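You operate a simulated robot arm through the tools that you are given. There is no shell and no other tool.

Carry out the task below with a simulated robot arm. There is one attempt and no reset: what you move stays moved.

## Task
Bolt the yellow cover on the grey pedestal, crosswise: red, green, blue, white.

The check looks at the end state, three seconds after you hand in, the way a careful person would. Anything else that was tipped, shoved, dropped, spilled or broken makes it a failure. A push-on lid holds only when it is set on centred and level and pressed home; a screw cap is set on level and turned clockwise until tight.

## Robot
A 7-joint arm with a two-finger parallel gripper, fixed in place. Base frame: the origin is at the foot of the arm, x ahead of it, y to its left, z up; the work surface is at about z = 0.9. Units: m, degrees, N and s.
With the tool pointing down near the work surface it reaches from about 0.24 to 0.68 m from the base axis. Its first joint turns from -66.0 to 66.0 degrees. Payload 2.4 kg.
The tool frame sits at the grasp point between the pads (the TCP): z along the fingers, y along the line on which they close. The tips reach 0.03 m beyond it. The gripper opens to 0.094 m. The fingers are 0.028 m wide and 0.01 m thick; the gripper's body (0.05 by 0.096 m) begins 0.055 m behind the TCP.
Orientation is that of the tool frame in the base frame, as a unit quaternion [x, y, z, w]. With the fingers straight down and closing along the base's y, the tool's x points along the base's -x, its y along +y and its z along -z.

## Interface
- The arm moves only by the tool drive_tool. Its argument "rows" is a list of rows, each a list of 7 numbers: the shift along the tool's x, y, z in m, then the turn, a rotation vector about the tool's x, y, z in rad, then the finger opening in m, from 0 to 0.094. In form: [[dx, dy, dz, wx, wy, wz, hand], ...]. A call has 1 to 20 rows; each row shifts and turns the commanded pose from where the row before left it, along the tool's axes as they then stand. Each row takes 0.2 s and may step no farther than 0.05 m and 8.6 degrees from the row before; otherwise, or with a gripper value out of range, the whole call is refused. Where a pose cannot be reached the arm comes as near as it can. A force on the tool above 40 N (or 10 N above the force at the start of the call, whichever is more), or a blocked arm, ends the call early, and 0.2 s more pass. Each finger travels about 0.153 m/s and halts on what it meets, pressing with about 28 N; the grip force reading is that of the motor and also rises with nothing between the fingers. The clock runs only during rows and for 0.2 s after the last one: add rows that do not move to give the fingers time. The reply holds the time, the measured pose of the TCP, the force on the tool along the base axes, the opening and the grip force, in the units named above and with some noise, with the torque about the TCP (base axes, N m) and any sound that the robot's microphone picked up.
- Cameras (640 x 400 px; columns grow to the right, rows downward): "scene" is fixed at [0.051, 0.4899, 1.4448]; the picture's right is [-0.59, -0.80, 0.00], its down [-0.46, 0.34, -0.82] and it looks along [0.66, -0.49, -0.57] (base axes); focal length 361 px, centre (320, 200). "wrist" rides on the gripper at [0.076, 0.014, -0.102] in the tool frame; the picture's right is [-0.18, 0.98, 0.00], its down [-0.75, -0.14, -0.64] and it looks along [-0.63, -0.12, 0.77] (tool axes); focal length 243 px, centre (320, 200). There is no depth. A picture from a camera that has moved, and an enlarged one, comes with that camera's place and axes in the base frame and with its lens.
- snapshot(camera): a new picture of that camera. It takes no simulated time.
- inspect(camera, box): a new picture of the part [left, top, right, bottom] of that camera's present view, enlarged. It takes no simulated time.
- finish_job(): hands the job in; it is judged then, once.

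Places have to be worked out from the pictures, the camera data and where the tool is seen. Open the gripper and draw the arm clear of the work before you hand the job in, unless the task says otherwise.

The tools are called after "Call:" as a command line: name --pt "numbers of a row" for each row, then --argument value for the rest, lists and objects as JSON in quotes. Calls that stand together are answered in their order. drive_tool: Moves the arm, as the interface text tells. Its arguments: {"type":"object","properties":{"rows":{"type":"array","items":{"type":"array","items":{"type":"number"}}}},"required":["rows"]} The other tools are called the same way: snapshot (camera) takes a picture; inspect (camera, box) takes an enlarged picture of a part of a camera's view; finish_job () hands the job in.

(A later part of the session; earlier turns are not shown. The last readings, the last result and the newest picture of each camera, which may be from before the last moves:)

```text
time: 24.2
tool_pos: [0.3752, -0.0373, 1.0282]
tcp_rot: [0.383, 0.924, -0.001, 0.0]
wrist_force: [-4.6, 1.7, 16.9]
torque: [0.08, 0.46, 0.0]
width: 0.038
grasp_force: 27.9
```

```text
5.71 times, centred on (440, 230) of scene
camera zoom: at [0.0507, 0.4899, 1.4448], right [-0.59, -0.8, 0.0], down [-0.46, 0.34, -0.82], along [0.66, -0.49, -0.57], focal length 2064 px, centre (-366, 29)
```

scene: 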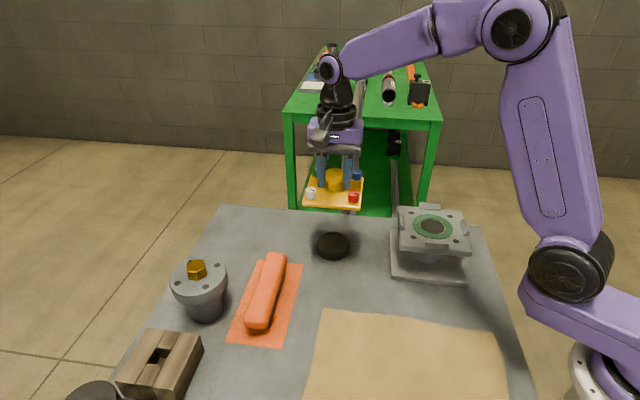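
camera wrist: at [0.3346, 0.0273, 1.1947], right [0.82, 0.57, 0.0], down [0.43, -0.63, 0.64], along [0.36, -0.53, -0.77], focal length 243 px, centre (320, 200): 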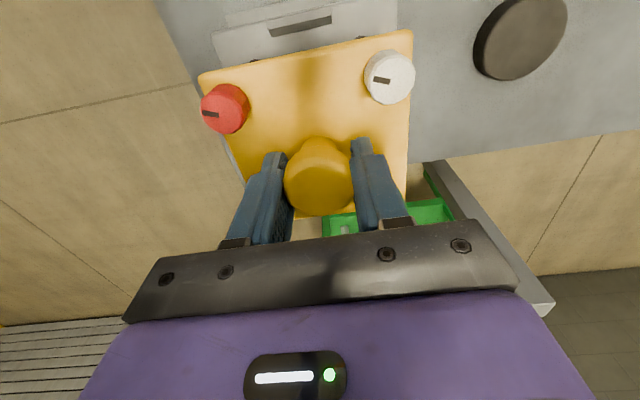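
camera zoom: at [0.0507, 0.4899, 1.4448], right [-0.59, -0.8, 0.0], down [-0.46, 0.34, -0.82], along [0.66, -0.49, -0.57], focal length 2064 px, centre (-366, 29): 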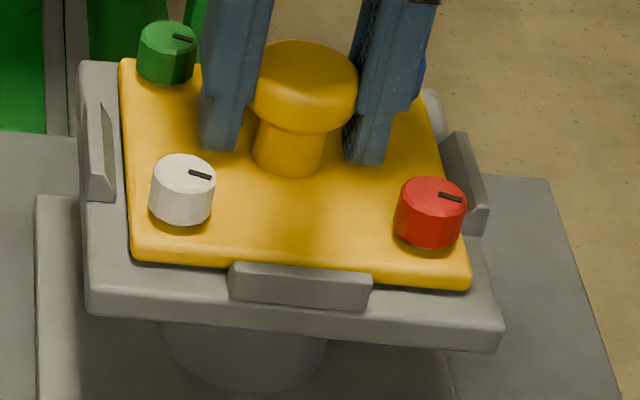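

The cover now sits evenly between the tabs with little lateral force, so it looks seated. I relax the downward push a touch and open the fingers slowly.

Call:
drive_tool --pt "0 0 -0.0007 0 0 0 0.0" --pt "0 0 0 0 0 0 0.0" --pt "0 0 0 0 0 0 0.045" --pt "0 0 0 0 0 0 0.06" --pt "0 0 0 0 0 0 0.065" --pt "0 0 -0.01 0 0 0 0.065" --pt "0 0 -0.03 0 0 0 0.065" --pt "0 0 -0.03 0 0 0 0.065" --pt "0 0 0 0 0 0 0.065"

Call:
inspect --camera "scene" --box '[390, 185, 490, 265]'

Call:
snapshot --camera "wrist"

```text
time: 26.2
tool_pos: [0.3754, -0.0378, 1.098]
tcp_rot: [0.382, 0.924, 0.0, 0.0]
wrist_force: [0.2, -0.2, 0.1]
torque: [0.01, 0.02, 0.02]
width: 0.0652
grasp_force: 0.2
```

```text
5.00 times, centred on (440, 225) of scene
camera zoom: at [0.051, 0.4899, 1.4448], right [-0.59, -0.8, 0.0], down [-0.46, 0.34, -0.82], along [0.66, -0.49, -0.57], focal length 1806 px, centre (-280, 75)
```

zoom: 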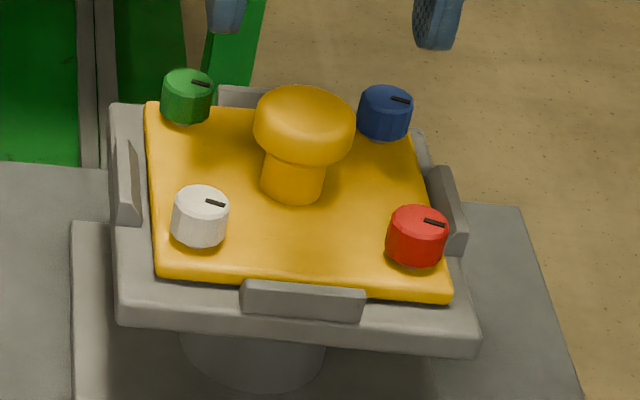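

```text
taken
camera wrist: at [0.3309, 0.0265, 1.2009], right [0.82, 0.57, 0.0], down [0.43, -0.63, 0.64], along [0.36, -0.53, -0.77], focal length 243 px, centre (320, 200)
```

wrist: 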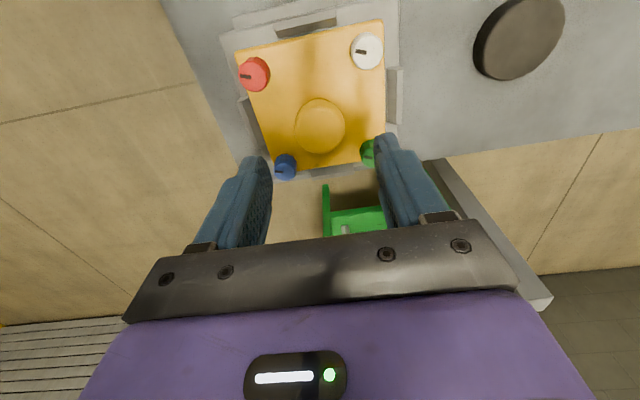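

The cover sits level between the tabs and the bolt heads are at about z 1.014. The bolts measure red (0.318, -0.033), white (0.374, 0.023), green (0.431, -0.033) and blue (0.374, -0.088). I move above red and turn the wrist back to get a large clockwise range.

Call:
drive_tool --pt "0.0225 -0.0185 0 0 0 0 0.05" --pt "0.022 -0.0185 0 0 0 0 0.05" --pt "0 0 0 0 0 -0.1309 0.05" --pt "0 0 0 0 0 -0.1309 0.05" --pt "0 0 0 0 0 -0.1309 0.05" --pt "0 0 0 0 0 -0.1309 0.05" --pt "0 0 0 0 0 -0.1309 0.05" --pt "0 0 0 0 0 -0.1309 0.05" --pt "0 0 0 0 0 -0.1309 0.05" --pt "0 0 0 0 0 -0.1309 0.05" --pt "0 0 0 0 0 -0.1309 0.05" --pt "0 0 0 0 0 -0.1309 0.05" --pt "0 0 0 0 0 -0.1309 0.05" --pt "0 0 0 0 0 -0.1309 0.05" --pt "0 0 0 0 0 0 0.05"

Call:
snapshot --camera "wrist"

Call:
snapshot --camera "scene"

```text
time: 29.4
tool_pos: [0.3172, -0.0319, 1.0989]
tcp_rot: [-0.384, 0.923, 0.0, 0.0]
wrist_force: [0.5, 0.5, -0.3]
torque: [0.02, 0.01, 0.0]
width: 0.0501
grasp_force: 0.0
```

```text
taken
camera wrist: at [0.2532, -0.0759, 1.2013], right [-0.57, 0.82, 0.0], down [0.63, 0.43, 0.64], along [0.53, 0.36, -0.77], focal length 243 px, centre (320, 200)
```

wrist: 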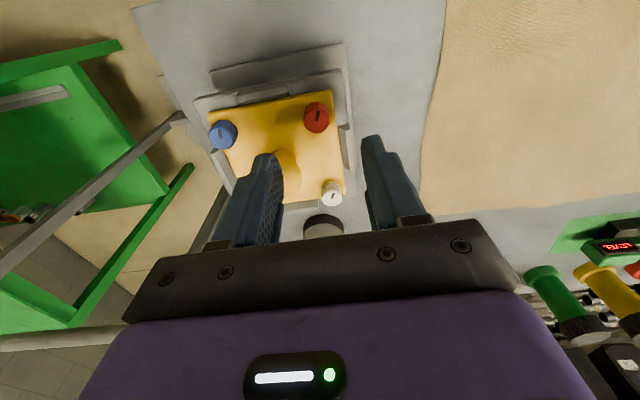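

```text
taken
```

scene: 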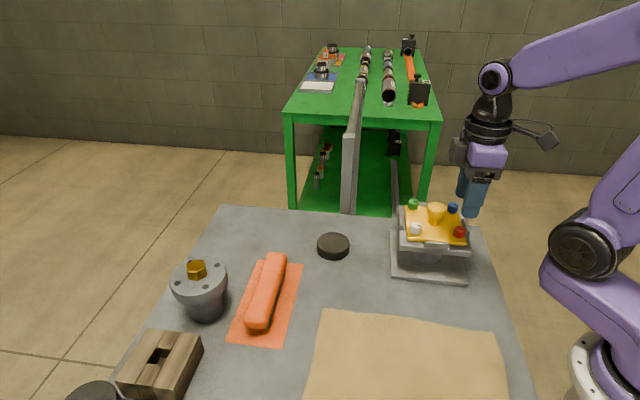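

I zoom in on red with the wrist camera to refine its position relative to the fingers.

Call:
inspect --camera "wrist" --box '[190, 60, 390, 230]'

Call:
inspect --camera "scene" --box '[390, 160, 500, 260]'

```text
2.35 times, centred on (290, 145) of wrist
camera zoom: at [0.2532, -0.0759, 1.2013], right [-0.57, 0.82, 0.0], down [0.63, 0.43, 0.64], along [0.53, 0.36, -0.77], focal length 571 px, centre (391, 329)
```

zoom: 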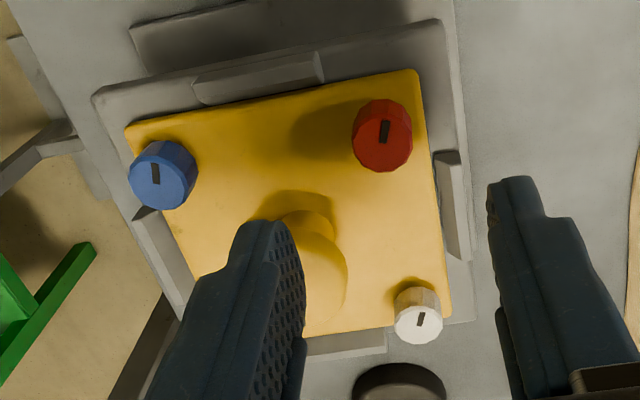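

```text
4.00 times, centred on (445, 210) of scene
camera zoom: at [0.051, 0.4899, 1.4448], right [-0.59, -0.8, 0.0], down [-0.46, 0.34, -0.82], along [0.66, -0.49, -0.57], focal length 1445 px, centre (-180, 160)
```

zoom: 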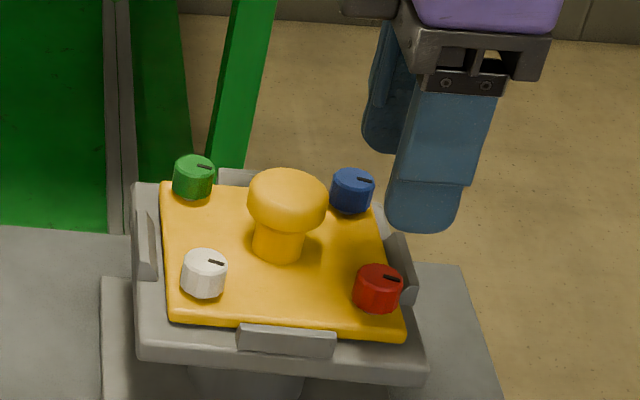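

The wrist and scene estimates put red at about (0.3175, -0.0345). I nudge there, narrow the fingers to 40 mm and go down to TCP z≈1.040 to check.

Call:
drive_tool --pt "0.0016 -0.002 0 0 0 0 0.042" --pt "0 0 0.02 0 0 0 0.042" --pt "0 0 0.02 0 0 0 0.042" --pt "0 0 0.014 0 0 0 0.042" --pt "0 0 0.005 0 0 0 0.042" --pt "0 0 0 0 0 0 0.042"

Call:
inspect --camera "scene" --box '[410, 175, 500, 265]'

Call:
inspect --camera "wrist" --box '[190, 80, 420, 250]'

```text
time: 30.8
tool_pos: [0.3187, -0.0357, 1.0392]
tcp_rot: [-0.383, 0.924, 0.0, 0.0]
wrist_force: [0.6, -0.2, -0.5]
torque: [0.01, -0.01, 0.01]
width: 0.0421
grasp_force: 0.1
```

```text
4.44 times, centred on (455, 220) of scene
camera zoom: at [0.051, 0.4899, 1.4448], right [-0.59, -0.8, 0.0], down [-0.46, 0.34, -0.82], along [0.66, -0.49, -0.57], focal length 1605 px, centre (-280, 111)
```

zoom: 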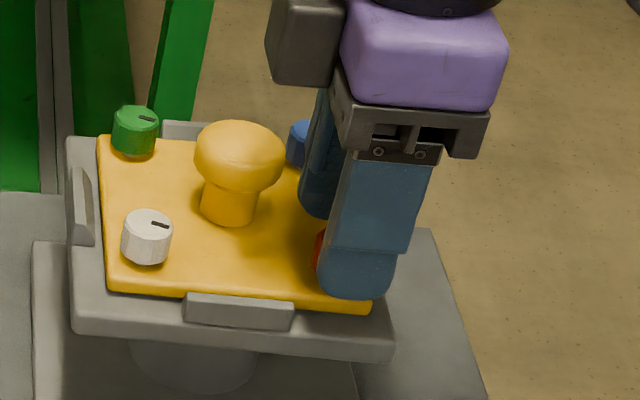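

```text
2.35 times, centred on (305, 165) of wrist
camera zoom: at [0.2533, -0.0786, 1.1421], right [-0.57, 0.82, 0.0], down [0.63, 0.43, 0.64], along [0.53, 0.36, -0.77], focal length 571 px, centre (355, 282)
```

zoom: 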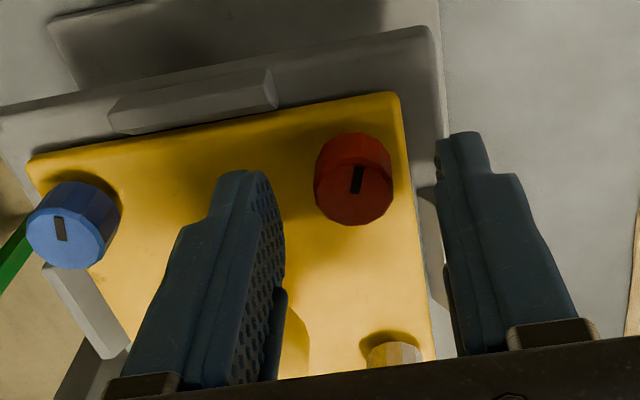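

Both views agree that red is centred between the fingers within about 2 mm. I shift -2 mm in tool x, lower to TCP z≈1.032 so the tips stay above the tabs, and close on the head.

Call:
drive_tool --pt "-0.002 0 0 0 0 0 0.042" --pt "0 0 0.004 0 0 0 0.042" --pt "0 0 0.003 0 0 0 0.042" --pt "0 0 0 0 0 0 0.042" --pt "0 0 0 0 0 0 0.028" --pt "0 0 0 0 0 0 0.015" --pt "0 0 0 0 0 0 0.0" --pt "0 0 0 0 0 0 0.0"

Call:
inspect --camera "scene" --box '[400, 175, 490, 265]'

Call:
inspect --camera "wrist" --box '[190, 80, 420, 250]'

```text
time: 32.6
tool_pos: [0.3196, -0.0331, 1.0327]
tcp_rot: [-0.383, 0.924, 0.0, 0.0]
wrist_force: [1.8, -1.9, 0.2]
torque: [0.08, 0.11, 0.0]
width: 0.0196
grasp_force: 28.1
```

```text
4.44 times, centred on (445, 220) of scene
camera zoom: at [0.0511, 0.4898, 1.4448], right [-0.59, -0.8, 0.0], down [-0.46, 0.34, -0.82], along [0.66, -0.49, -0.57], focal length 1605 px, centre (-236, 111)
```

zoom: 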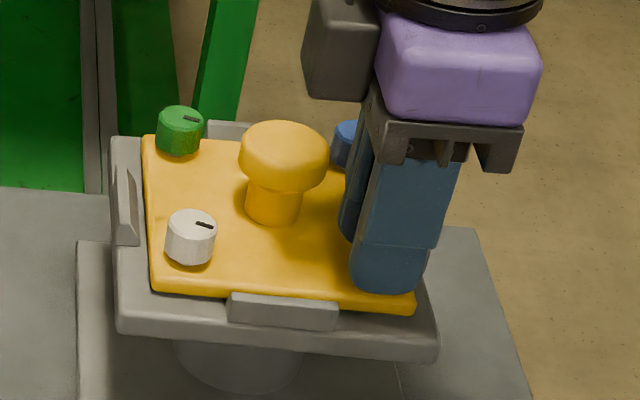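

```text
2.35 times, centred on (305, 165) of wrist
camera zoom: at [0.2547, -0.0772, 1.1353], right [-0.57, 0.82, 0.0], down [0.63, 0.43, 0.64], along [0.53, 0.36, -0.77], focal length 571 px, centre (355, 282)
```

zoom: 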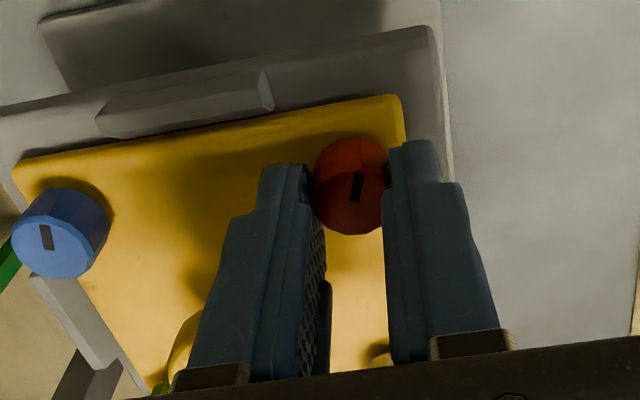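

Red's head is gripped (19.6 mm, 28 N) with little side force. I turn clockwise (+tool z) by 45° and read the torque.

Call:
drive_tool --pt "0 0 0 0 0 0.1309 0.0" --pt "0 0 0 0 0 0.1309 0.0" --pt "0 0 0 0 0 0.1309 0.0" --pt "0 0 0 0 0 0.1309 0.0" --pt "0 0 0 0 0 0.1309 0.0" --pt "0 0 0 0 0 0.1309 0.0"

Call:
inspect --camera "wrist" --box '[190, 80, 420, 250]'

Call:
inspect --camera "scene" --box '[400, 175, 490, 265]'

```text
time: 34.0
tool_pos: [0.3201, -0.0337, 1.0315]
tcp_rot: [0.001, 1.0, -0.001, -0.001]
wrist_force: [4.4, -16.8, -8.5]
torque: [-0.35, -0.12, 0.11]
width: 0.0197
grasp_force: 27.9
```

```text
2.35 times, centred on (305, 165) of wrist
camera zoom: at [0.2428, -0.0198, 1.1349], right [0.19, 0.98, 0.0], down [0.75, -0.14, 0.64], along [0.63, -0.12, -0.77], focal length 571 px, centre (355, 282)
```

zoom: 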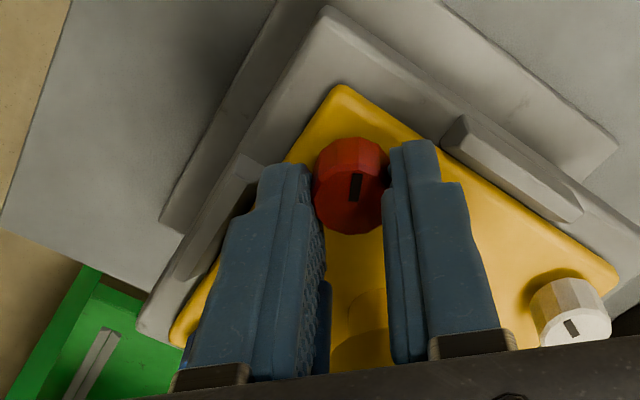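

```text
4.44 times, centred on (445, 220) of scene
camera zoom: at [0.0514, 0.4894, 1.4449], right [-0.59, -0.8, 0.0], down [-0.46, 0.34, -0.82], along [0.66, -0.49, -0.57], focal length 1605 px, centre (-236, 111)
```

zoom: 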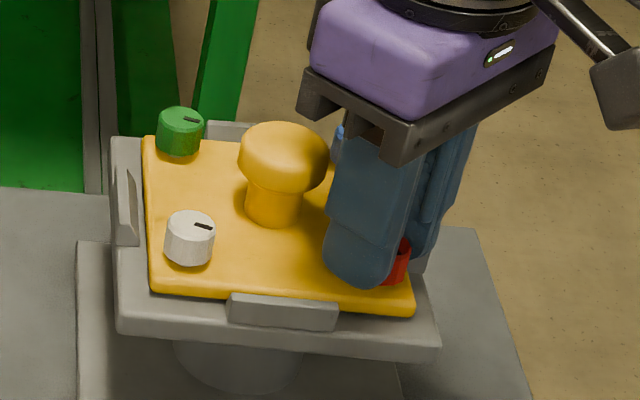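

The mark turned with the gripper, and the bolt pulls down (-8.5 N), so it is threading in. There is 17 N of side force along -y, so I shift 1 mm that way and 0.5 mm down while turning on.

Call:
drive_tool --pt "0 -0.001 0.0005 0 0 0 0.0" --pt "0 0 0.0002 0 0 0.1309 0.0" --pt "0 0 0.0002 0 0 0.1309 0.0" --pt "0 0 0.0002 0 0 0.1309 0.0" --pt "0 0 0 0 0 0 0.0"

```text
time: 35.2
tool_pos: [0.3185, -0.0363, 1.0309]
tcp_rot: [0.196, 0.981, -0.001, 0.0]
wrist_force: [-1.9, -21.2, -0.3]
torque: [-0.52, -0.01, 0.06]
width: 0.0195
grasp_force: 28.3
```

A steady 21 N toward -y, acting near the fingertips: one finger may be touching the end of a tab. I look closely.

Call:
inspect --camera "wrist" --box '[240, 90, 420, 210]'

Call:
inspect --camera "scene" --box '[435, 205, 495, 255]'

```text
3.33 times, centred on (330, 150) of wrist
camera zoom: at [0.254, 0.0071, 1.1342], right [0.55, 0.84, 0.0], down [0.64, -0.42, 0.64], along [0.54, -0.35, -0.77], focal length 809 px, centre (287, 367)
```

zoom: 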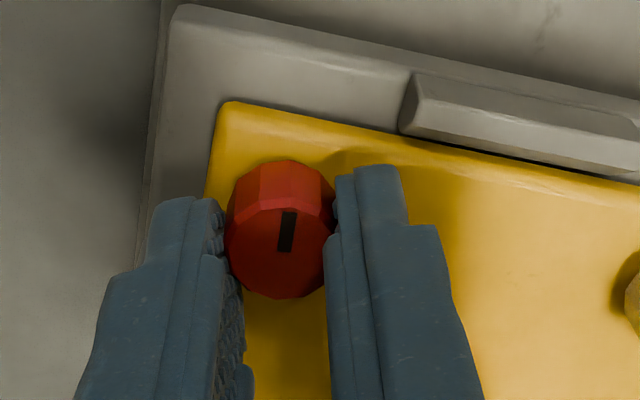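

```text
8.00 times, centred on (465, 230) of scene
camera zoom: at [0.0511, 0.4892, 1.445], right [-0.59, -0.8, 0.0], down [-0.46, 0.34, -0.82], along [0.66, -0.49, -0.57], focal length 2890 px, centre (-840, -40)
```

zoom: 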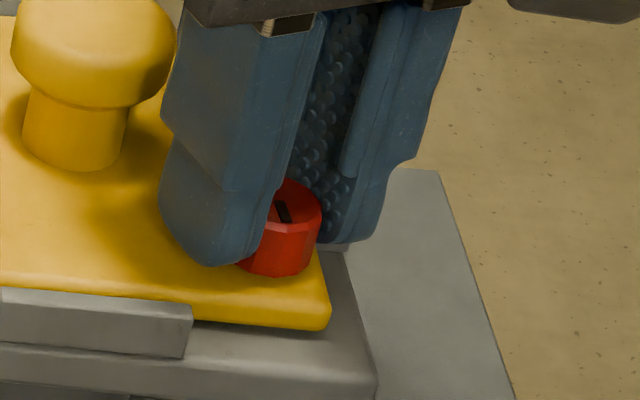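

The side force fits a TCP offset: combining the readings at three yaws puts red's axis at (0.317, -0.0357). I open, recentre, raise 3 mm to keep the tips above the tabs and rotate back 90° for a new stroke.

Call:
drive_tool --pt "0 0 0 0 0 0 0.036" --pt "0 0 0 0 0 0 0.036" --pt "0.0024 -0.0021 -0.003 0 0 0 0.036" --pt "0 0 0 0 0 -0.1309 0.036" --pt "0 0 0 0 0 -0.1309 0.036" --pt "0 0 0 0 0 -0.1309 0.036" --pt "0 0 0 0 0 -0.1309 0.036" --pt "0 0 0 0 0 -0.1309 0.036" --pt "0 0 0 0 0 -0.1309 0.036" --pt "0 0 0 0 0 -0.1309 0.036" --pt "0 0 0 0 0 -0.1309 0.036" --pt "0 0 0 0 0 -0.1309 0.036" --pt "0 0 0 0 0 -0.1309 0.036" --pt "0 0 0 0 0 -0.1309 0.036" --pt "0 0 0 0 0 -0.1309 0.036" --pt "0 0 0 0 0 0 0.036"

Call:
inspect --camera "scene" --box '[400, 185, 500, 260]'

Call:
inspect --camera "wrist" --box '[240, 80, 420, 200]'

```text
time: 38.6
tool_pos: [0.3173, -0.0362, 1.0344]
tcp_rot: [-0.557, 0.831, 0.0, 0.0]
wrist_force: [0.1, 0.1, -0.7]
torque: [-0.03, 0.01, 0.01]
width: 0.0363
grasp_force: 0.1
```

```text
5.33 times, centred on (450, 222) of scene
camera zoom: at [0.051, 0.4899, 1.4448], right [-0.59, -0.8, 0.0], down [-0.46, 0.34, -0.82], along [0.66, -0.49, -0.57], focal length 1926 px, centre (-373, 80)
```

zoom: 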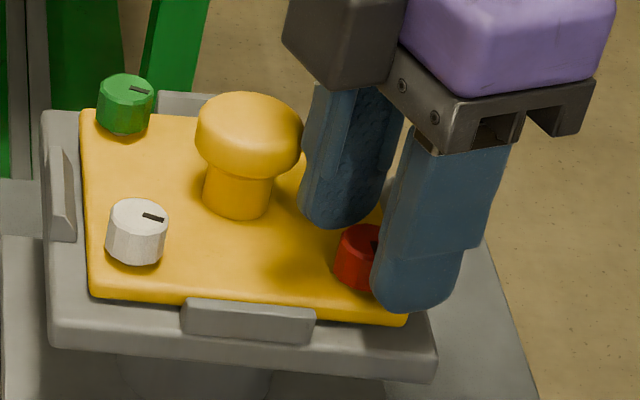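

```text
3.33 times, centred on (330, 140) of wrist
camera zoom: at [0.2738, -0.0999, 1.1373], right [-0.84, 0.54, 0.0], down [0.42, 0.64, 0.64], along [0.35, 0.54, -0.77], focal length 809 px, centre (287, 400)
```

zoom: 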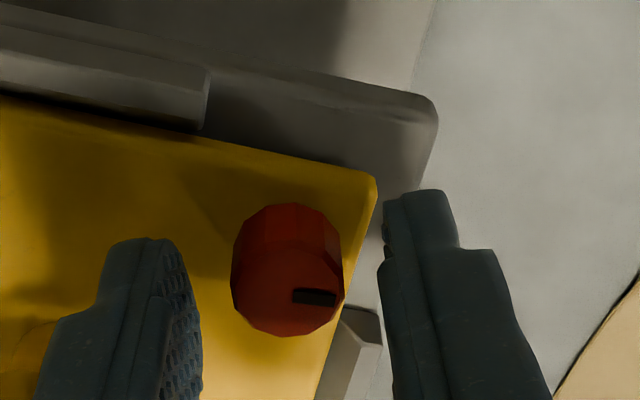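

The head is well centred between the fingers again. I close and turn a 90° stroke, following the head down slightly.

Call:
drive_tool --pt "0 0 0 0 0 0 0.02" --pt "0 0 0 0 0 0 0.0" --pt "0 0 0 0 0 0 0.0" --pt "0 0 0 0 0 0 0.0"

Call:
drive_tool --pt "0 0 0.0001 0 0 0.1309 0.0" --pt "0 0 0.0001 0 0 0.1309 0.0" --pt "0 0 0.0001 0 0 0.1309 0.0" --pt "0 0 0.0001 0 0 0.1309 0.0" --pt "0 0 0.0001 0 0 0.1309 0.0" --pt "0 0 0.0001 0 0 0.1309 0.0"

```text
time: 39.6
tool_pos: [0.3164, -0.0354, 1.0352]
tcp_rot: [-0.555, 0.832, 0.0, 0.0]
wrist_force: [-0.4, -0.1, 0.3]
torque: [0.18, -0.08, -0.01]
width: 0.0196
grasp_force: 28.0
```

```text
time: 41.0
tool_pos: [0.3164, -0.0351, 1.0347]
tcp_rot: [-0.194, 0.981, 0.0, 0.001]
wrist_force: [1.8, 7.5, -4.0]
torque: [0.12, 0.17, 0.04]
width: 0.0196
grasp_force: 28.1
```

Side force is small now (7 N). I correct by 0.5 mm and continue turning.

Call:
drive_tool --pt "0 0.0005 0.0003 0 0 0.1309 0.0" --pt "0 0 0.0001 0 0 0.1309 0.0" --pt "0 0 0.0001 0 0 0.1309 0.0" --pt "0 0 0.0001 0 0 0.1309 0.0" --pt "0 0 0.0001 0 0 0.1309 0.0" --pt "0 0 0.0001 0 0 0.1309 0.0"

Call:
inspect --camera "wrist" --box '[240, 80, 420, 200]'

```text
time: 42.4
tool_pos: [0.3148, -0.0344, 1.0326]
tcp_rot: [0.196, 0.981, 0.0, -0.001]
wrist_force: [1.6, 5.0, -8.4]
torque: [0.26, 0.3, 0.04]
width: 0.0197
grasp_force: 28.1
```

```text
3.33 times, centred on (330, 140) of wrist
camera zoom: at [0.2508, 0.0079, 1.1357], right [0.55, 0.84, 0.0], down [0.64, -0.42, 0.64], along [0.54, -0.35, -0.77], focal length 809 px, centre (287, 400)
```

zoom: 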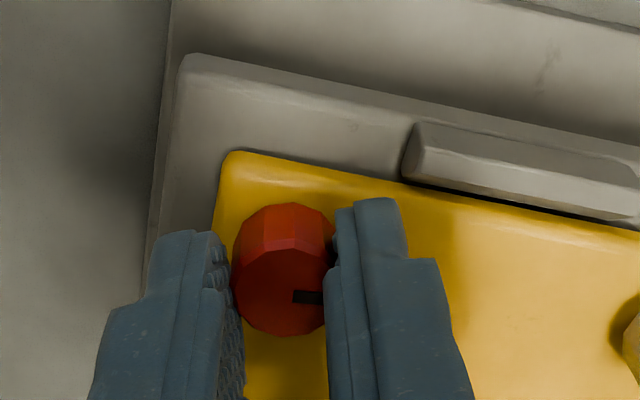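

The mark keeps still relative to the fingers, so there is no slip, and the z torque is still low, so it is not tight yet. I continue clockwise, following down a bit more.

Call:
drive_tool --pt "0 0.0003 0.0006 0 0 0.1309 0.0" --pt "0 0 0.00015 0 0 0.1309 0.0" --pt "0 0 0.00015 0 0 0.1309 0.0" --pt "0 0 0.00015 0 0 0.1309 0.0" --pt "0 0 0.00015 0 0 0.1309 0.0" --pt "0 0 0.00015 0 0 0.1309 0.0"

Call:
drive_tool --pt "0 0 0.00015 0 0 0.1309 0.0" --pt "0 0 0.00015 0 0 0.1309 0.0" --pt "0 0 0.00015 0 0 0.1309 0.0" --pt "0 0 0.00015 0 0 0.1309 0.0"

Call:
inspect --camera "wrist" --box '[240, 80, 420, 200]'

Call:
inspect --camera "scene" --box '[400, 185, 500, 260]'

```text
time: 43.8
tool_pos: [0.3166, -0.0345, 1.0316]
tcp_rot: [0.556, 0.831, 0.001, 0.001]
wrist_force: [1.0, 2.6, 3.0]
torque: [-0.12, 0.02, 0.31]
width: 0.0197
grasp_force: 28.7
```

```text
time: 44.8
tool_pos: [0.3165, -0.0349, 1.0312]
tcp_rot: [0.752, 0.659, 0.001, 0.0]
wrist_force: [3.8, 0.6, 2.1]
torque: [-0.05, 0.0, 0.28]
width: 0.0198
grasp_force: 28.2
```

```text
3.33 times, centred on (330, 140) of wrist
camera zoom: at [0.3403, 0.0389, 1.1341], right [0.95, -0.31, 0.0], down [-0.24, -0.73, 0.64], along [-0.2, -0.61, -0.77], focal length 809 px, centre (287, 400)
```

zoom: 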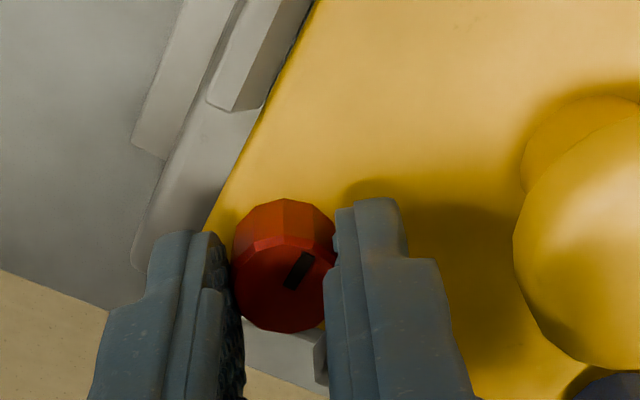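

```text
5.33 times, centred on (450, 222) of scene
camera zoom: at [0.0511, 0.4899, 1.4448], right [-0.59, -0.8, 0.0], down [-0.46, 0.34, -0.82], along [0.66, -0.49, -0.57], focal length 1926 px, centre (-373, 80)
```

zoom: 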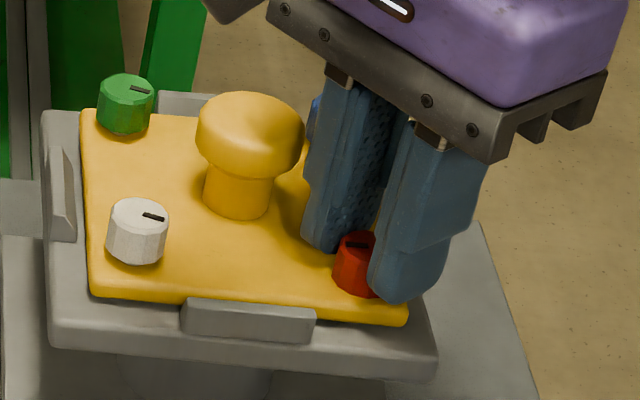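

Red now resists at 0.3 N·m and the fingers slip on the head while its mark stays put, so red is tight after about half a turn. I open, rise, turn the wrist back to -90° and move over green at ≈(0.4297, -0.035).

Call:
drive_tool --pt "0 0 0 0 0 0 0.036" --pt "0 0 0 0 0 0 0.036" --pt "0 0 -0.02 0 0 0 0.036" --pt "0 0 -0.04 0 0 0 0.036" --pt "0 0 0 0 0 -0.1309 0.036" --pt "0 0 0 0 0 -0.1309 0.036" --pt "0 0 0 0 0 -0.1309 0.036" --pt "0 0 0 0 0 -0.1309 0.036" --pt "0 0 0 0 0 -0.1309 0.036" --pt "0 0 0 0 0 -0.1309 0.036" --pt "0 0 0 0 0 -0.1309 0.036" --pt "0 0 0 0 0 -0.1309 0.036" --pt "0 0 0 0 0 -0.1309 0.036" --pt "0 0 0 0 0 -0.1309 0.036" --pt "0 0 0 0 0 -0.1309 0.036" --pt "0 0 0 0 0 -0.1309 0.036" --pt "0 0 0 0 0 -0.1309 0.036"

Call:
drive_tool --pt "0 0 0 0 0 -0.1309 0.036" --pt "0 0 0 0 0 -0.1309 0.036" --pt "0 0 0 0 0 -0.1309 0.036" --pt "0 0 0 0 0 -0.1309 0.036" --pt "0 0 0 0 0 -0.1309 0.036" --pt "0 0 0 0 0 -0.1309 0.036" --pt "0 0 0 0 0 -0.1309 0.036" --pt "0 0 0 0 0 -0.1309 0.036" --pt "0 0 0 0 0 -0.1309 0.036" --pt "0 0 0 0 0 -0.1309 0.036" --pt "0 0 0 0 0 -0.1309 0.036" --pt "0 0 0 0 0 -0.1309 0.036" --pt "0 0 0 0 0 0 0.036"

Call:
inspect --camera "scene" --box '[390, 185, 490, 265]'

```text
time: 48.4
tool_pos: [0.3164, -0.0339, 1.0916]
tcp_rot: [-0.001, 1.0, 0.001, 0.0]
wrist_force: [0.9, -0.8, -0.4]
torque: [0.0, 0.01, 0.02]
width: 0.036
grasp_force: 0.1
```

```text
time: 51.2
tool_pos: [0.3163, -0.0351, 1.0926]
tcp_rot: [0.708, -0.706, 0.0, 0.0]
wrist_force: [0.1, 0.0, 0.4]
torque: [0.02, -0.01, 0.0]
width: 0.0361
grasp_force: 0.1
```

```text
5.00 times, centred on (440, 225) of scene
camera zoom: at [0.051, 0.4899, 1.4448], right [-0.59, -0.8, 0.0], down [-0.46, 0.34, -0.82], along [0.66, -0.49, -0.57], focal length 1806 px, centre (-280, 75)
```

zoom: 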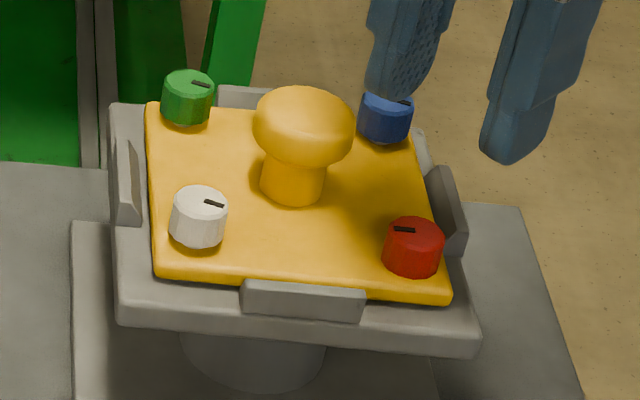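

Red sits visibly lower with its mark turned half way round. I move over green.

Call:
drive_tool --pt "0 -0.035 0 0 0 0 0.036" --pt "0 -0.04 0 0 0 0 0.036" --pt "0 -0.0382 0 0 0 0 0.036" --pt "0 0 0.02 0 0 0 0.042" --pt "0 0 0.02 0 0 0 0.042" --pt "0 0 0.01 0 0 0 0.042" --pt "0 0 0 0 0 0 0.042"

Call:
inspect --camera "wrist" --box '[210, 70, 420, 210]'

Call:
inspect --camera "scene" --box '[370, 165, 470, 245]'

```text
time: 52.8
tool_pos: [0.4304, -0.0331, 1.0408]
tcp_rot: [0.708, -0.706, 0.0, 0.0]
wrist_force: [0.3, 0.0, -0.7]
torque: [-0.01, 0.0, 0.01]
width: 0.0422
grasp_force: 0.0
```

```text
2.86 times, centred on (315, 140) of wrist
camera zoom: at [0.4152, -0.11, 1.144], right [-0.98, 0.18, 0.0], down [0.14, 0.75, 0.64], along [0.12, 0.63, -0.77], focal length 693 px, centre (334, 371)
```

zoom: 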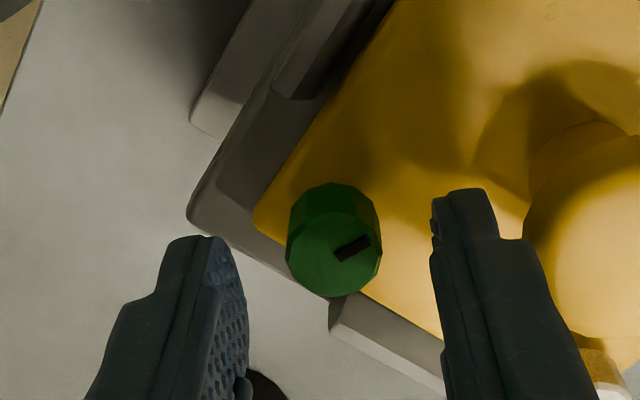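

```text
5.00 times, centred on (420, 205) of scene
camera zoom: at [0.051, 0.4899, 1.4448], right [-0.59, -0.8, 0.0], down [-0.46, 0.34, -0.82], along [0.66, -0.49, -0.57], focal length 1806 px, centre (-180, 175)
```

zoom: 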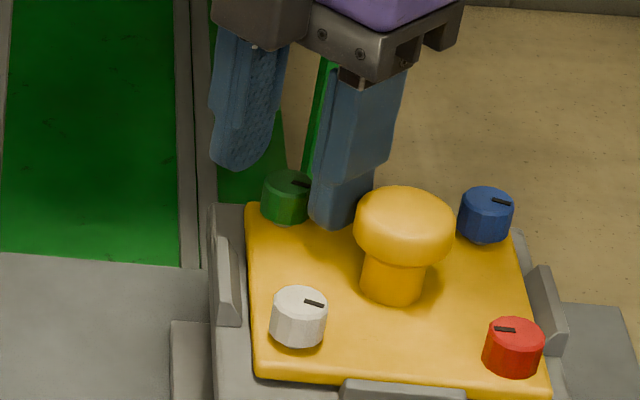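

Green lies about 2 mm (tool x) and 1 mm (tool y) from the TCP. I correct, lower to TCP z≈1.035, close on the head and turn the first 45°.

Call:
drive_tool --pt "0.0019 0.0012 0.003 0 0 0 0.042" --pt "0 0 0.0025 0 0 0 0.036" --pt "0 0 0 0 0 0 0.036" --pt "0 0 0 0 0 0 0.02" --pt "0 0 0 0 0 0 0.0" --pt "0 0 0 0 0 0 0.0" --pt "0 0 0 0 0 0 0.0"

Call:
drive_tool --pt "0 0 0.0001 0 0 0.1309 0.0" --pt "0 0 0.0001 0 0 0.1309 0.0" --pt "0 0 0.0001 0 0 0.1309 0.0" --pt "0 0 0.0001 0 0 0.1309 0.0" --pt "0 0 0.0001 0 0 0.1309 0.0" --pt "0 0 0.0001 0 0 0.1309 0.0"

Call:
inspect --camera "wrist" --box '[210, 70, 420, 210]'

```text
time: 54.4
tool_pos: [0.4295, -0.0372, 1.036]
tcp_rot: [0.707, -0.707, 0.001, -0.001]
wrist_force: [13.7, 0.1, -0.4]
torque: [-0.09, -0.15, -0.02]
width: 0.0198
grasp_force: 27.6
```

```text
time: 55.8
tool_pos: [0.4279, -0.0356, 1.0355]
tcp_rot: [-0.382, 0.924, 0.0, 0.0]
wrist_force: [10.8, 5.0, 0.0]
torque: [0.1, -0.5, 0.02]
width: 0.0198
grasp_force: 27.6
```

```text
2.86 times, centred on (315, 140) of wrist
camera zoom: at [0.3644, -0.0795, 1.1378], right [-0.56, 0.83, 0.0], down [0.63, 0.43, 0.64], along [0.53, 0.36, -0.77], focal length 693 px, centre (334, 371)
```

zoom: 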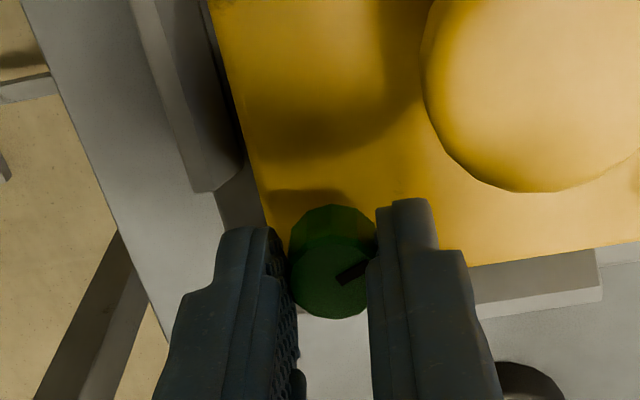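

Green turns with the fingers. The force shows I'm about 1.2 mm short in +x, so I correct while turning on.

Call:
drive_tool --pt "-0.0012 -0.0005 0.0001 0 0 0.1309 0.0" --pt "0 0 0.0001 0 0 0.1309 0.0" --pt "0 0 0.0001 0 0 0.1309 0.0" --pt "0 0 0.0002 0 0 0.1309 0.0" --pt "0 0 0.0002 0 0 0.1309 0.0" --pt "0 0 0.0002 0 0 0.1309 0.0"

```text
time: 57.2
tool_pos: [0.4286, -0.0357, 1.0341]
tcp_rot: [0.001, 1.0, 0.0, -0.002]
wrist_force: [-2.8, 2.2, -0.1]
torque: [0.23, 0.24, -0.01]
width: 0.0196
grasp_force: 27.7
```

Forces are small now. I continue the stroke.

Call:
drive_tool --pt "0 0 0.0002 0 0 0.1309 0.0" --pt "0 0 0.0002 0 0 0.1309 0.0" --pt "0 0 0.0002 0 0 0.1309 0.0" --pt "0 0 0.0002 0 0 0.1309 0.0" --pt "0 0 0.0002 0 0 0.1309 0.0" --pt "0 0 0.0002 0 0 0.1309 0.0"

Call:
drive_tool --pt "0 0 0.0002 0 0 0.1309 0.0" --pt "0 0 0.0002 0 0 0.1309 0.0" --pt "0 0 0.0002 0 0 0.1309 0.0" --pt "0 0 0.0002 0 0 0.1309 0.0" --pt "0 0 0.0002 0 0 0.1309 0.0"

Call:
inspect --camera "wrist" --box '[210, 70, 420, 210]'

Call:
inspect --camera "scene" --box '[370, 165, 490, 260]'

```text
time: 58.6
tool_pos: [0.4297, -0.0363, 1.0337]
tcp_rot: [0.384, 0.924, -0.001, -0.001]
wrist_force: [-7.8, 9.4, -3.5]
torque: [0.44, 0.16, 0.03]
width: 0.0198
grasp_force: 28.1
```

```text
time: 59.8
tool_pos: [0.4292, -0.0381, 1.0325]
tcp_rot: [0.662, 0.75, 0.0, 0.001]
wrist_force: [-3.4, -0.7, 0.7]
torque: [-0.03, -0.06, 0.14]
width: 0.0198
grasp_force: 28.0
```

```text
2.86 times, centred on (315, 140) of wrist
camera zoom: at [0.4336, 0.0403, 1.1351], right [1.0, -0.06, 0.0], down [-0.05, -0.76, 0.64], along [-0.04, -0.64, -0.77], focal length 693 px, centre (334, 371)
```

zoom: 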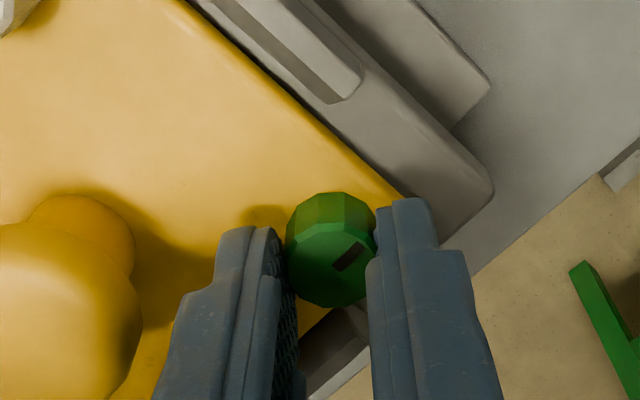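

```text
4.21 times, centred on (430, 212) of scene
camera zoom: at [0.0511, 0.4898, 1.4448], right [-0.59, -0.8, 0.0], down [-0.46, 0.34, -0.82], along [0.66, -0.49, -0.57], focal length 1521 px, centre (-143, 147)
```

zoom: 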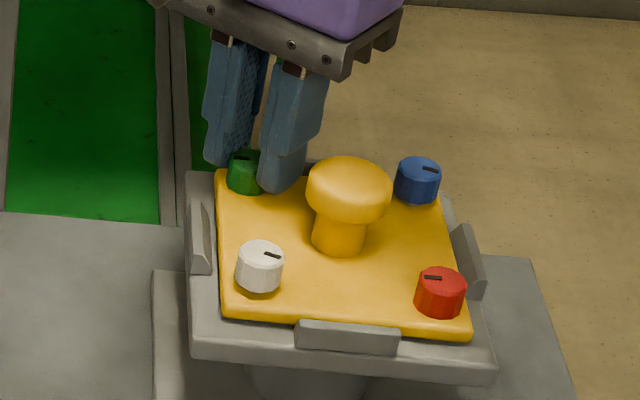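

Torque is starting to build (0.14 N·m) and green's mark has turned about 170°. I turn on to reach tight.

Call:
drive_tool --pt "0 0 0.0001 0 0 0.1309 0.0" --pt "0 0 0.0001 0 0 0.1309 0.0" --pt "0 0 0.0001 0 0 0.1309 0.0" --pt "0 0 0.0001 0 0 0.1309 0.0"

Call:
inspect --camera "wrist" --box '[210, 70, 420, 210]'

```text
time: 60.8
tool_pos: [0.4303, -0.0363, 1.0326]
tcp_rot: [0.832, 0.554, 0.001, 0.001]
wrist_force: [-2.2, -0.4, -0.4]
torque: [-0.02, -0.04, 0.17]
width: 0.0195
grasp_force: 27.4
```

```text
2.86 times, centred on (315, 140) of wrist
camera zoom: at [0.4716, 0.0294, 1.135], right [0.84, -0.55, 0.0], down [-0.42, -0.64, 0.64], along [-0.35, -0.54, -0.77], focal length 693 px, centre (334, 371)
```

zoom: 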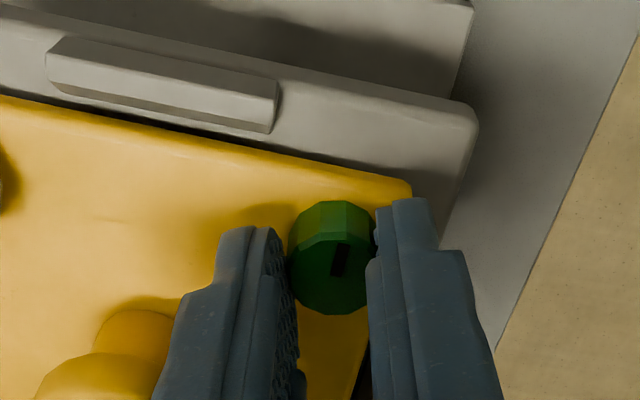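

Green stopped turning and the fingers slip at 0.17 N·m, less than the 0.3 N·m on red. I regrip slightly lower and give green a second firm stroke to be sure.

Call:
drive_tool --pt "0 0 0 0 0 0 0.034" --pt "0 0 0 0 0 0 0.034" --pt "0 0 0 0 0 -0.1309 0.034" --pt "0 0 0 0 0 -0.1309 0.034" --pt "0 0 0 0 0 -0.1309 0.034" --pt "0 0 0 0 0 -0.1309 0.034" --pt "0 0 0 0 0 -0.1309 0.034" --pt "0 0 0 0 0 -0.1309 0.034" --pt "0 0 0 0 0 -0.1309 0.034" --pt "0 0 0 0 0 -0.1309 0.034" --pt "0 0 0 0 0 -0.1309 0.034" --pt "0 0 0 0 0 -0.1309 0.034" --pt "0 0 0.001 0 0 0 0.034" --pt "0 0 0 0 0 0 0.02" --pt "0 0 0 0 0 0 0.0" --pt "0 0 0 0 0 0 0.0" --pt "0 0 0 0 0 0 0.0"

Call:
inspect --camera "wrist" --box '[210, 70, 420, 210]'

```text
time: 64.4
tool_pos: [0.4285, -0.0367, 1.0301]
tcp_rot: [0.321, 0.947, -0.001, 0.0]
wrist_force: [3.2, 1.6, 0.0]
torque: [0.05, 0.06, 0.14]
width: 0.0197
grasp_force: 27.9
```

```text
2.86 times, centred on (315, 140) of wrist
camera zoom: at [0.3773, 0.022, 1.1336], right [0.74, 0.67, 0.0], down [0.51, -0.57, 0.64], along [0.43, -0.48, -0.77], focal length 693 px, centre (334, 371)
```

zoom: 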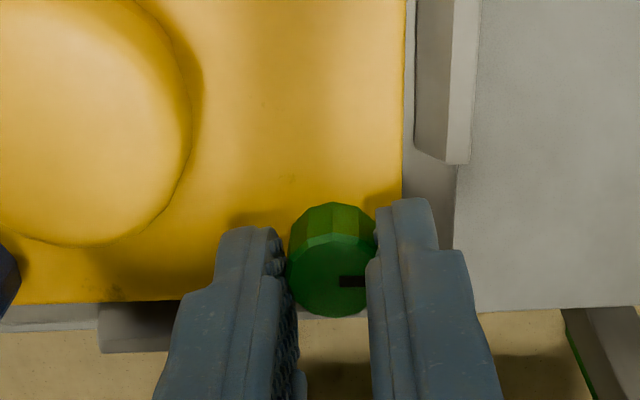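

Call:
drive_tool --pt "0 0 0 0 0 0.1309 0.0" --pt "0 0 0 0 0 0.1309 0.0" --pt "0 0 0 0 0 0.1309 0.0"

Call:
inspect --camera "wrist" --box '[210, 70, 420, 210]'

Call:
drive_tool --pt "0 0 0 0 0 0.1309 0.0" --pt "0 0 0 0 0 0.1309 0.0" --pt "0 0 0 0 0 0.1309 0.0"

Call:
inspect --camera "wrist" --box '[210, 70, 420, 210]'

```text
time: 65.2
tool_pos: [0.4301, -0.0357, 1.0308]
tcp_rot: [0.5, 0.866, 0.0, 0.0]
wrist_force: [3.1, 3.4, -0.1]
torque: [0.13, -0.07, 0.22]
width: 0.0192
grasp_force: 27.8
```

```text
2.86 times, centred on (315, 140) of wrist
camera zoom: at [0.4035, 0.0377, 1.1337], right [0.94, 0.33, 0.0], down [0.25, -0.72, 0.64], along [0.21, -0.61, -0.77], focal length 693 px, centre (334, 371)
```

zoom: 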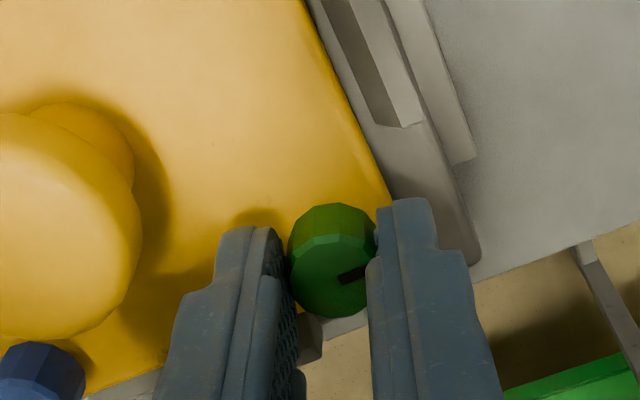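

```text
time: 66.0
tool_pos: [0.4308, -0.037, 1.0314]
tcp_rot: [0.66, 0.751, 0.001, 0.0]
wrist_force: [5.7, 4.2, 0.3]
torque: [-0.02, -0.01, 0.17]
width: 0.0197
grasp_force: 28.2
```

```text
2.86 times, centred on (315, 140) of wrist
camera zoom: at [0.4337, 0.0415, 1.1338], right [1.0, -0.06, 0.0], down [-0.04, -0.77, 0.64], along [-0.04, -0.64, -0.77], focal length 693 px, centre (334, 371)
```

zoom: 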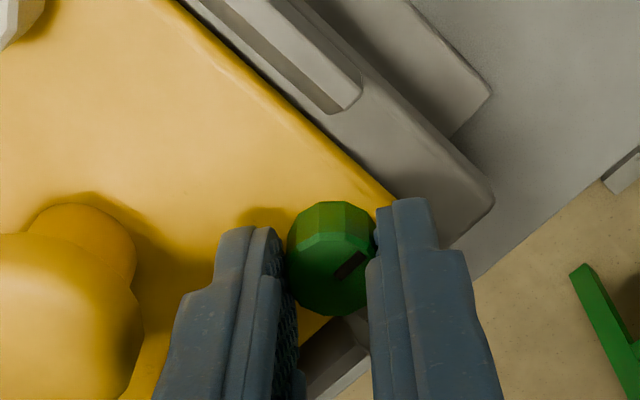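

Green's mark is at the same bearing as after the first stroke, so it is at its stop. I withdraw and compare red and green.

Call:
drive_tool --pt "0 0 0 0 0 0 0.036" --pt "0 0 0 0 0 0 0.036" --pt "0 0 -0.02 0 0 0 0.036" --pt "0 0 -0.04 0 0 0 0.036" --pt "0 0 0 0 0 -0.1309 0.036" --pt "0 0 0 0 0 -0.1309 0.036" --pt "0 0 0 0 0 -0.1309 0.036" --pt "0 0 0 0 0 -0.1309 0.036" --pt "0 0 0 0 0 -0.1309 0.036" --pt "0 0 0 0 0 -0.1309 0.036" --pt "0 0 0 0 0 -0.1309 0.036" --pt "0 0 0 0 0 -0.1309 0.036" --pt "0 0 0 0 0 -0.1309 0.036" --pt "0 0 0 0 0 -0.1309 0.036" --pt "0 0 0 0 0 -0.1309 0.036" --pt "0 0 0 0 0 0 0.036"

Call:
inspect --camera "scene" --box '[390, 185, 490, 265]'

Call:
snapshot --camera "wrist"

```text
time: 69.4
tool_pos: [0.4283, -0.0367, 1.0911]
tcp_rot: [-0.002, 1.0, 0.0, 0.001]
wrist_force: [-0.4, 1.1, -0.8]
torque: [0.01, 0.01, 0.0]
width: 0.0362
grasp_force: 0.0
```

```text
5.00 times, centred on (440, 225) of scene
camera zoom: at [0.051, 0.4899, 1.4448], right [-0.59, -0.8, 0.0], down [-0.46, 0.34, -0.82], along [0.66, -0.49, -0.57], focal length 1806 px, centre (-280, 75)
```

zoom: 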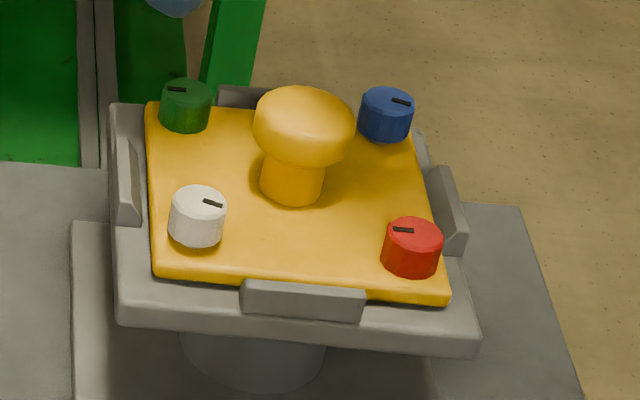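

```text
taken
camera wrist: at [0.3527, -0.022, 1.1938], right [0.18, 0.98, 0.0], down [0.75, -0.14, 0.64], along [0.63, -0.12, -0.77], focal length 243 px, centre (320, 200)
```

wrist: 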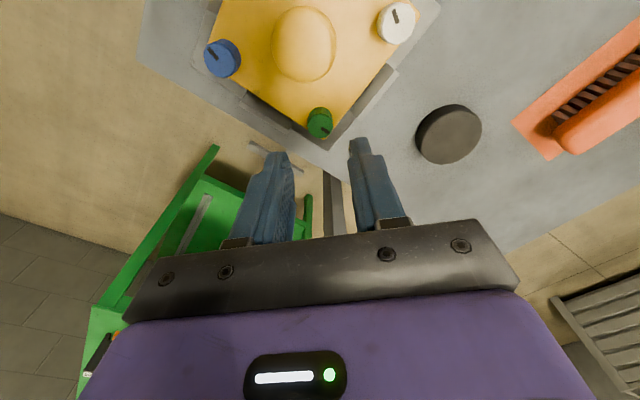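

Red and green now sit at the same lower height with the same mark bearing: both are home. Next is blue at ≈(0.3726, -0.0925). I move over it at height and turn to -90°.

Call:
drive_tool --pt "0.0284 -0.028 0 0 0 0 0.042" --pt "0.0284 -0.028 0 0 0 0 0.042" --pt "0 0 0 0 0 -0.1309 0.042" --pt "0 0 0 0 0 -0.1309 0.042" --pt "0 0 0 0 0 -0.1309 0.042" --pt "0 0 0 0 0 -0.1309 0.042" --pt "0 0 0 0 0 -0.1309 0.042" --pt "0 0 0 0 0 -0.1309 0.042" --pt "0 0 0 0 0 -0.1309 0.042" --pt "0 0 0 0 0 -0.1309 0.042" --pt "0 0 0 0 0 -0.1309 0.042" --pt "0 0 0 0 0 -0.1309 0.042" --pt "0 0 0 0 0 -0.1309 0.042" --pt "0 0 0 0 0 -0.1309 0.042" --pt "0 0 0.02 0 0 0 0.042" --pt "0 0 0.02 0 0 0 0.042" --pt "0 0 0.01 0 0 0 0.042" --pt "0 0 0 0 0 0 0.042"

Call:
inspect --camera "wrist" --box '[210, 70, 420, 210]'

Call:
inspect --camera "scene" --box '[400, 165, 500, 245]'

```text
time: 73.2
tool_pos: [0.3738, -0.0922, 1.0411]
tcp_rot: [0.708, -0.707, 0.0, 0.001]
wrist_force: [-0.6, 0.0, 1.0]
torque: [-0.03, -0.04, 0.0]
width: 0.0421
grasp_force: 0.0
```

```text
2.86 times, centred on (315, 140) of wrist
camera zoom: at [0.3585, -0.1678, 1.1437], right [-0.98, 0.18, 0.0], down [0.14, 0.75, 0.64], along [0.12, 0.63, -0.77], focal length 693 px, centre (334, 371)
```

zoom: 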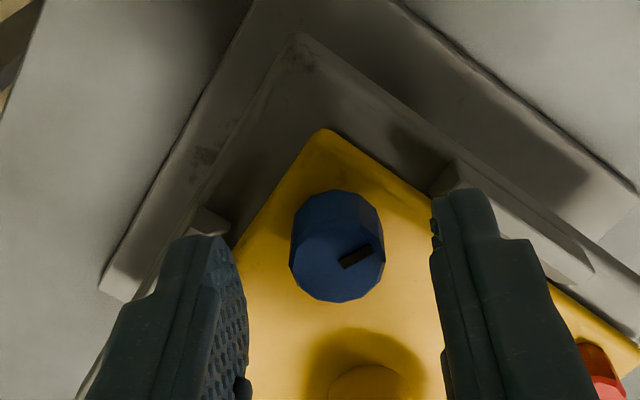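

```text
5.00 times, centred on (450, 205) of scene
camera zoom: at [0.051, 0.4899, 1.4448], right [-0.59, -0.8, 0.0], down [-0.46, 0.34, -0.82], along [0.66, -0.49, -0.57], focal length 1806 px, centre (-330, 175)
```

zoom: 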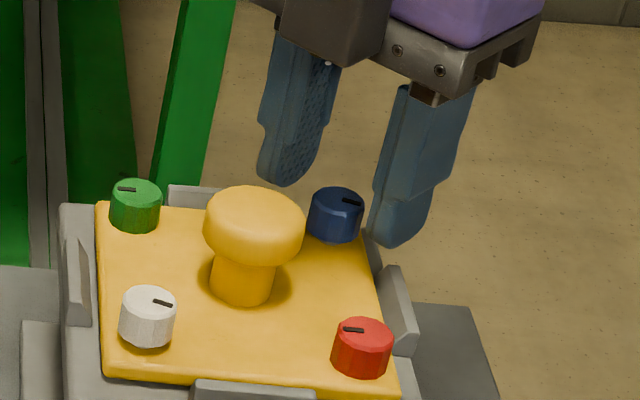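

Blue is centred within about 0.5 mm. I lower to TCP z≈1.035, close and start turning.

Call:
drive_tool --pt "0 0 0.003 0 0 0 0.036" --pt "0 0 0.003 0 0 0 0.036" --pt "0 0 0 0 0 0 0.036" --pt "0 0 0 0 0 0 0.02" --pt "0 0 0 0 0 0 0.0" --pt "0 0 0 0 0 0 0.0" --pt "0 0 0 0 0 0 0.0"

Call:
drive_tool --pt "0 0 0.0001 0 0 0.1309 0.0" --pt "0 0 0.0001 0 0 0.1309 0.0" --pt "0 0 0.0001 0 0 0.1309 0.0" --pt "0 0 0.0001 0 0 0.1309 0.0" --pt "0 0 0.0001 0 0 0.1309 0.0" --pt "0 0 0.0001 0 0 0.1309 0.0"

```text
time: 74.8
tool_pos: [0.3729, -0.0909, 1.0344]
tcp_rot: [-0.707, 0.707, 0.0, -0.001]
wrist_force: [-5.1, 0.2, 0.1]
torque: [0.04, 0.02, -0.01]
width: 0.0197
grasp_force: 27.8
```

```text
time: 76.2
tool_pos: [0.3736, -0.0911, 1.0339]
tcp_rot: [-0.382, 0.924, 0.0, 0.001]
wrist_force: [-0.8, 6.1, -1.9]
torque: [-0.15, 0.09, 0.04]
width: 0.0197
grasp_force: 27.4
```

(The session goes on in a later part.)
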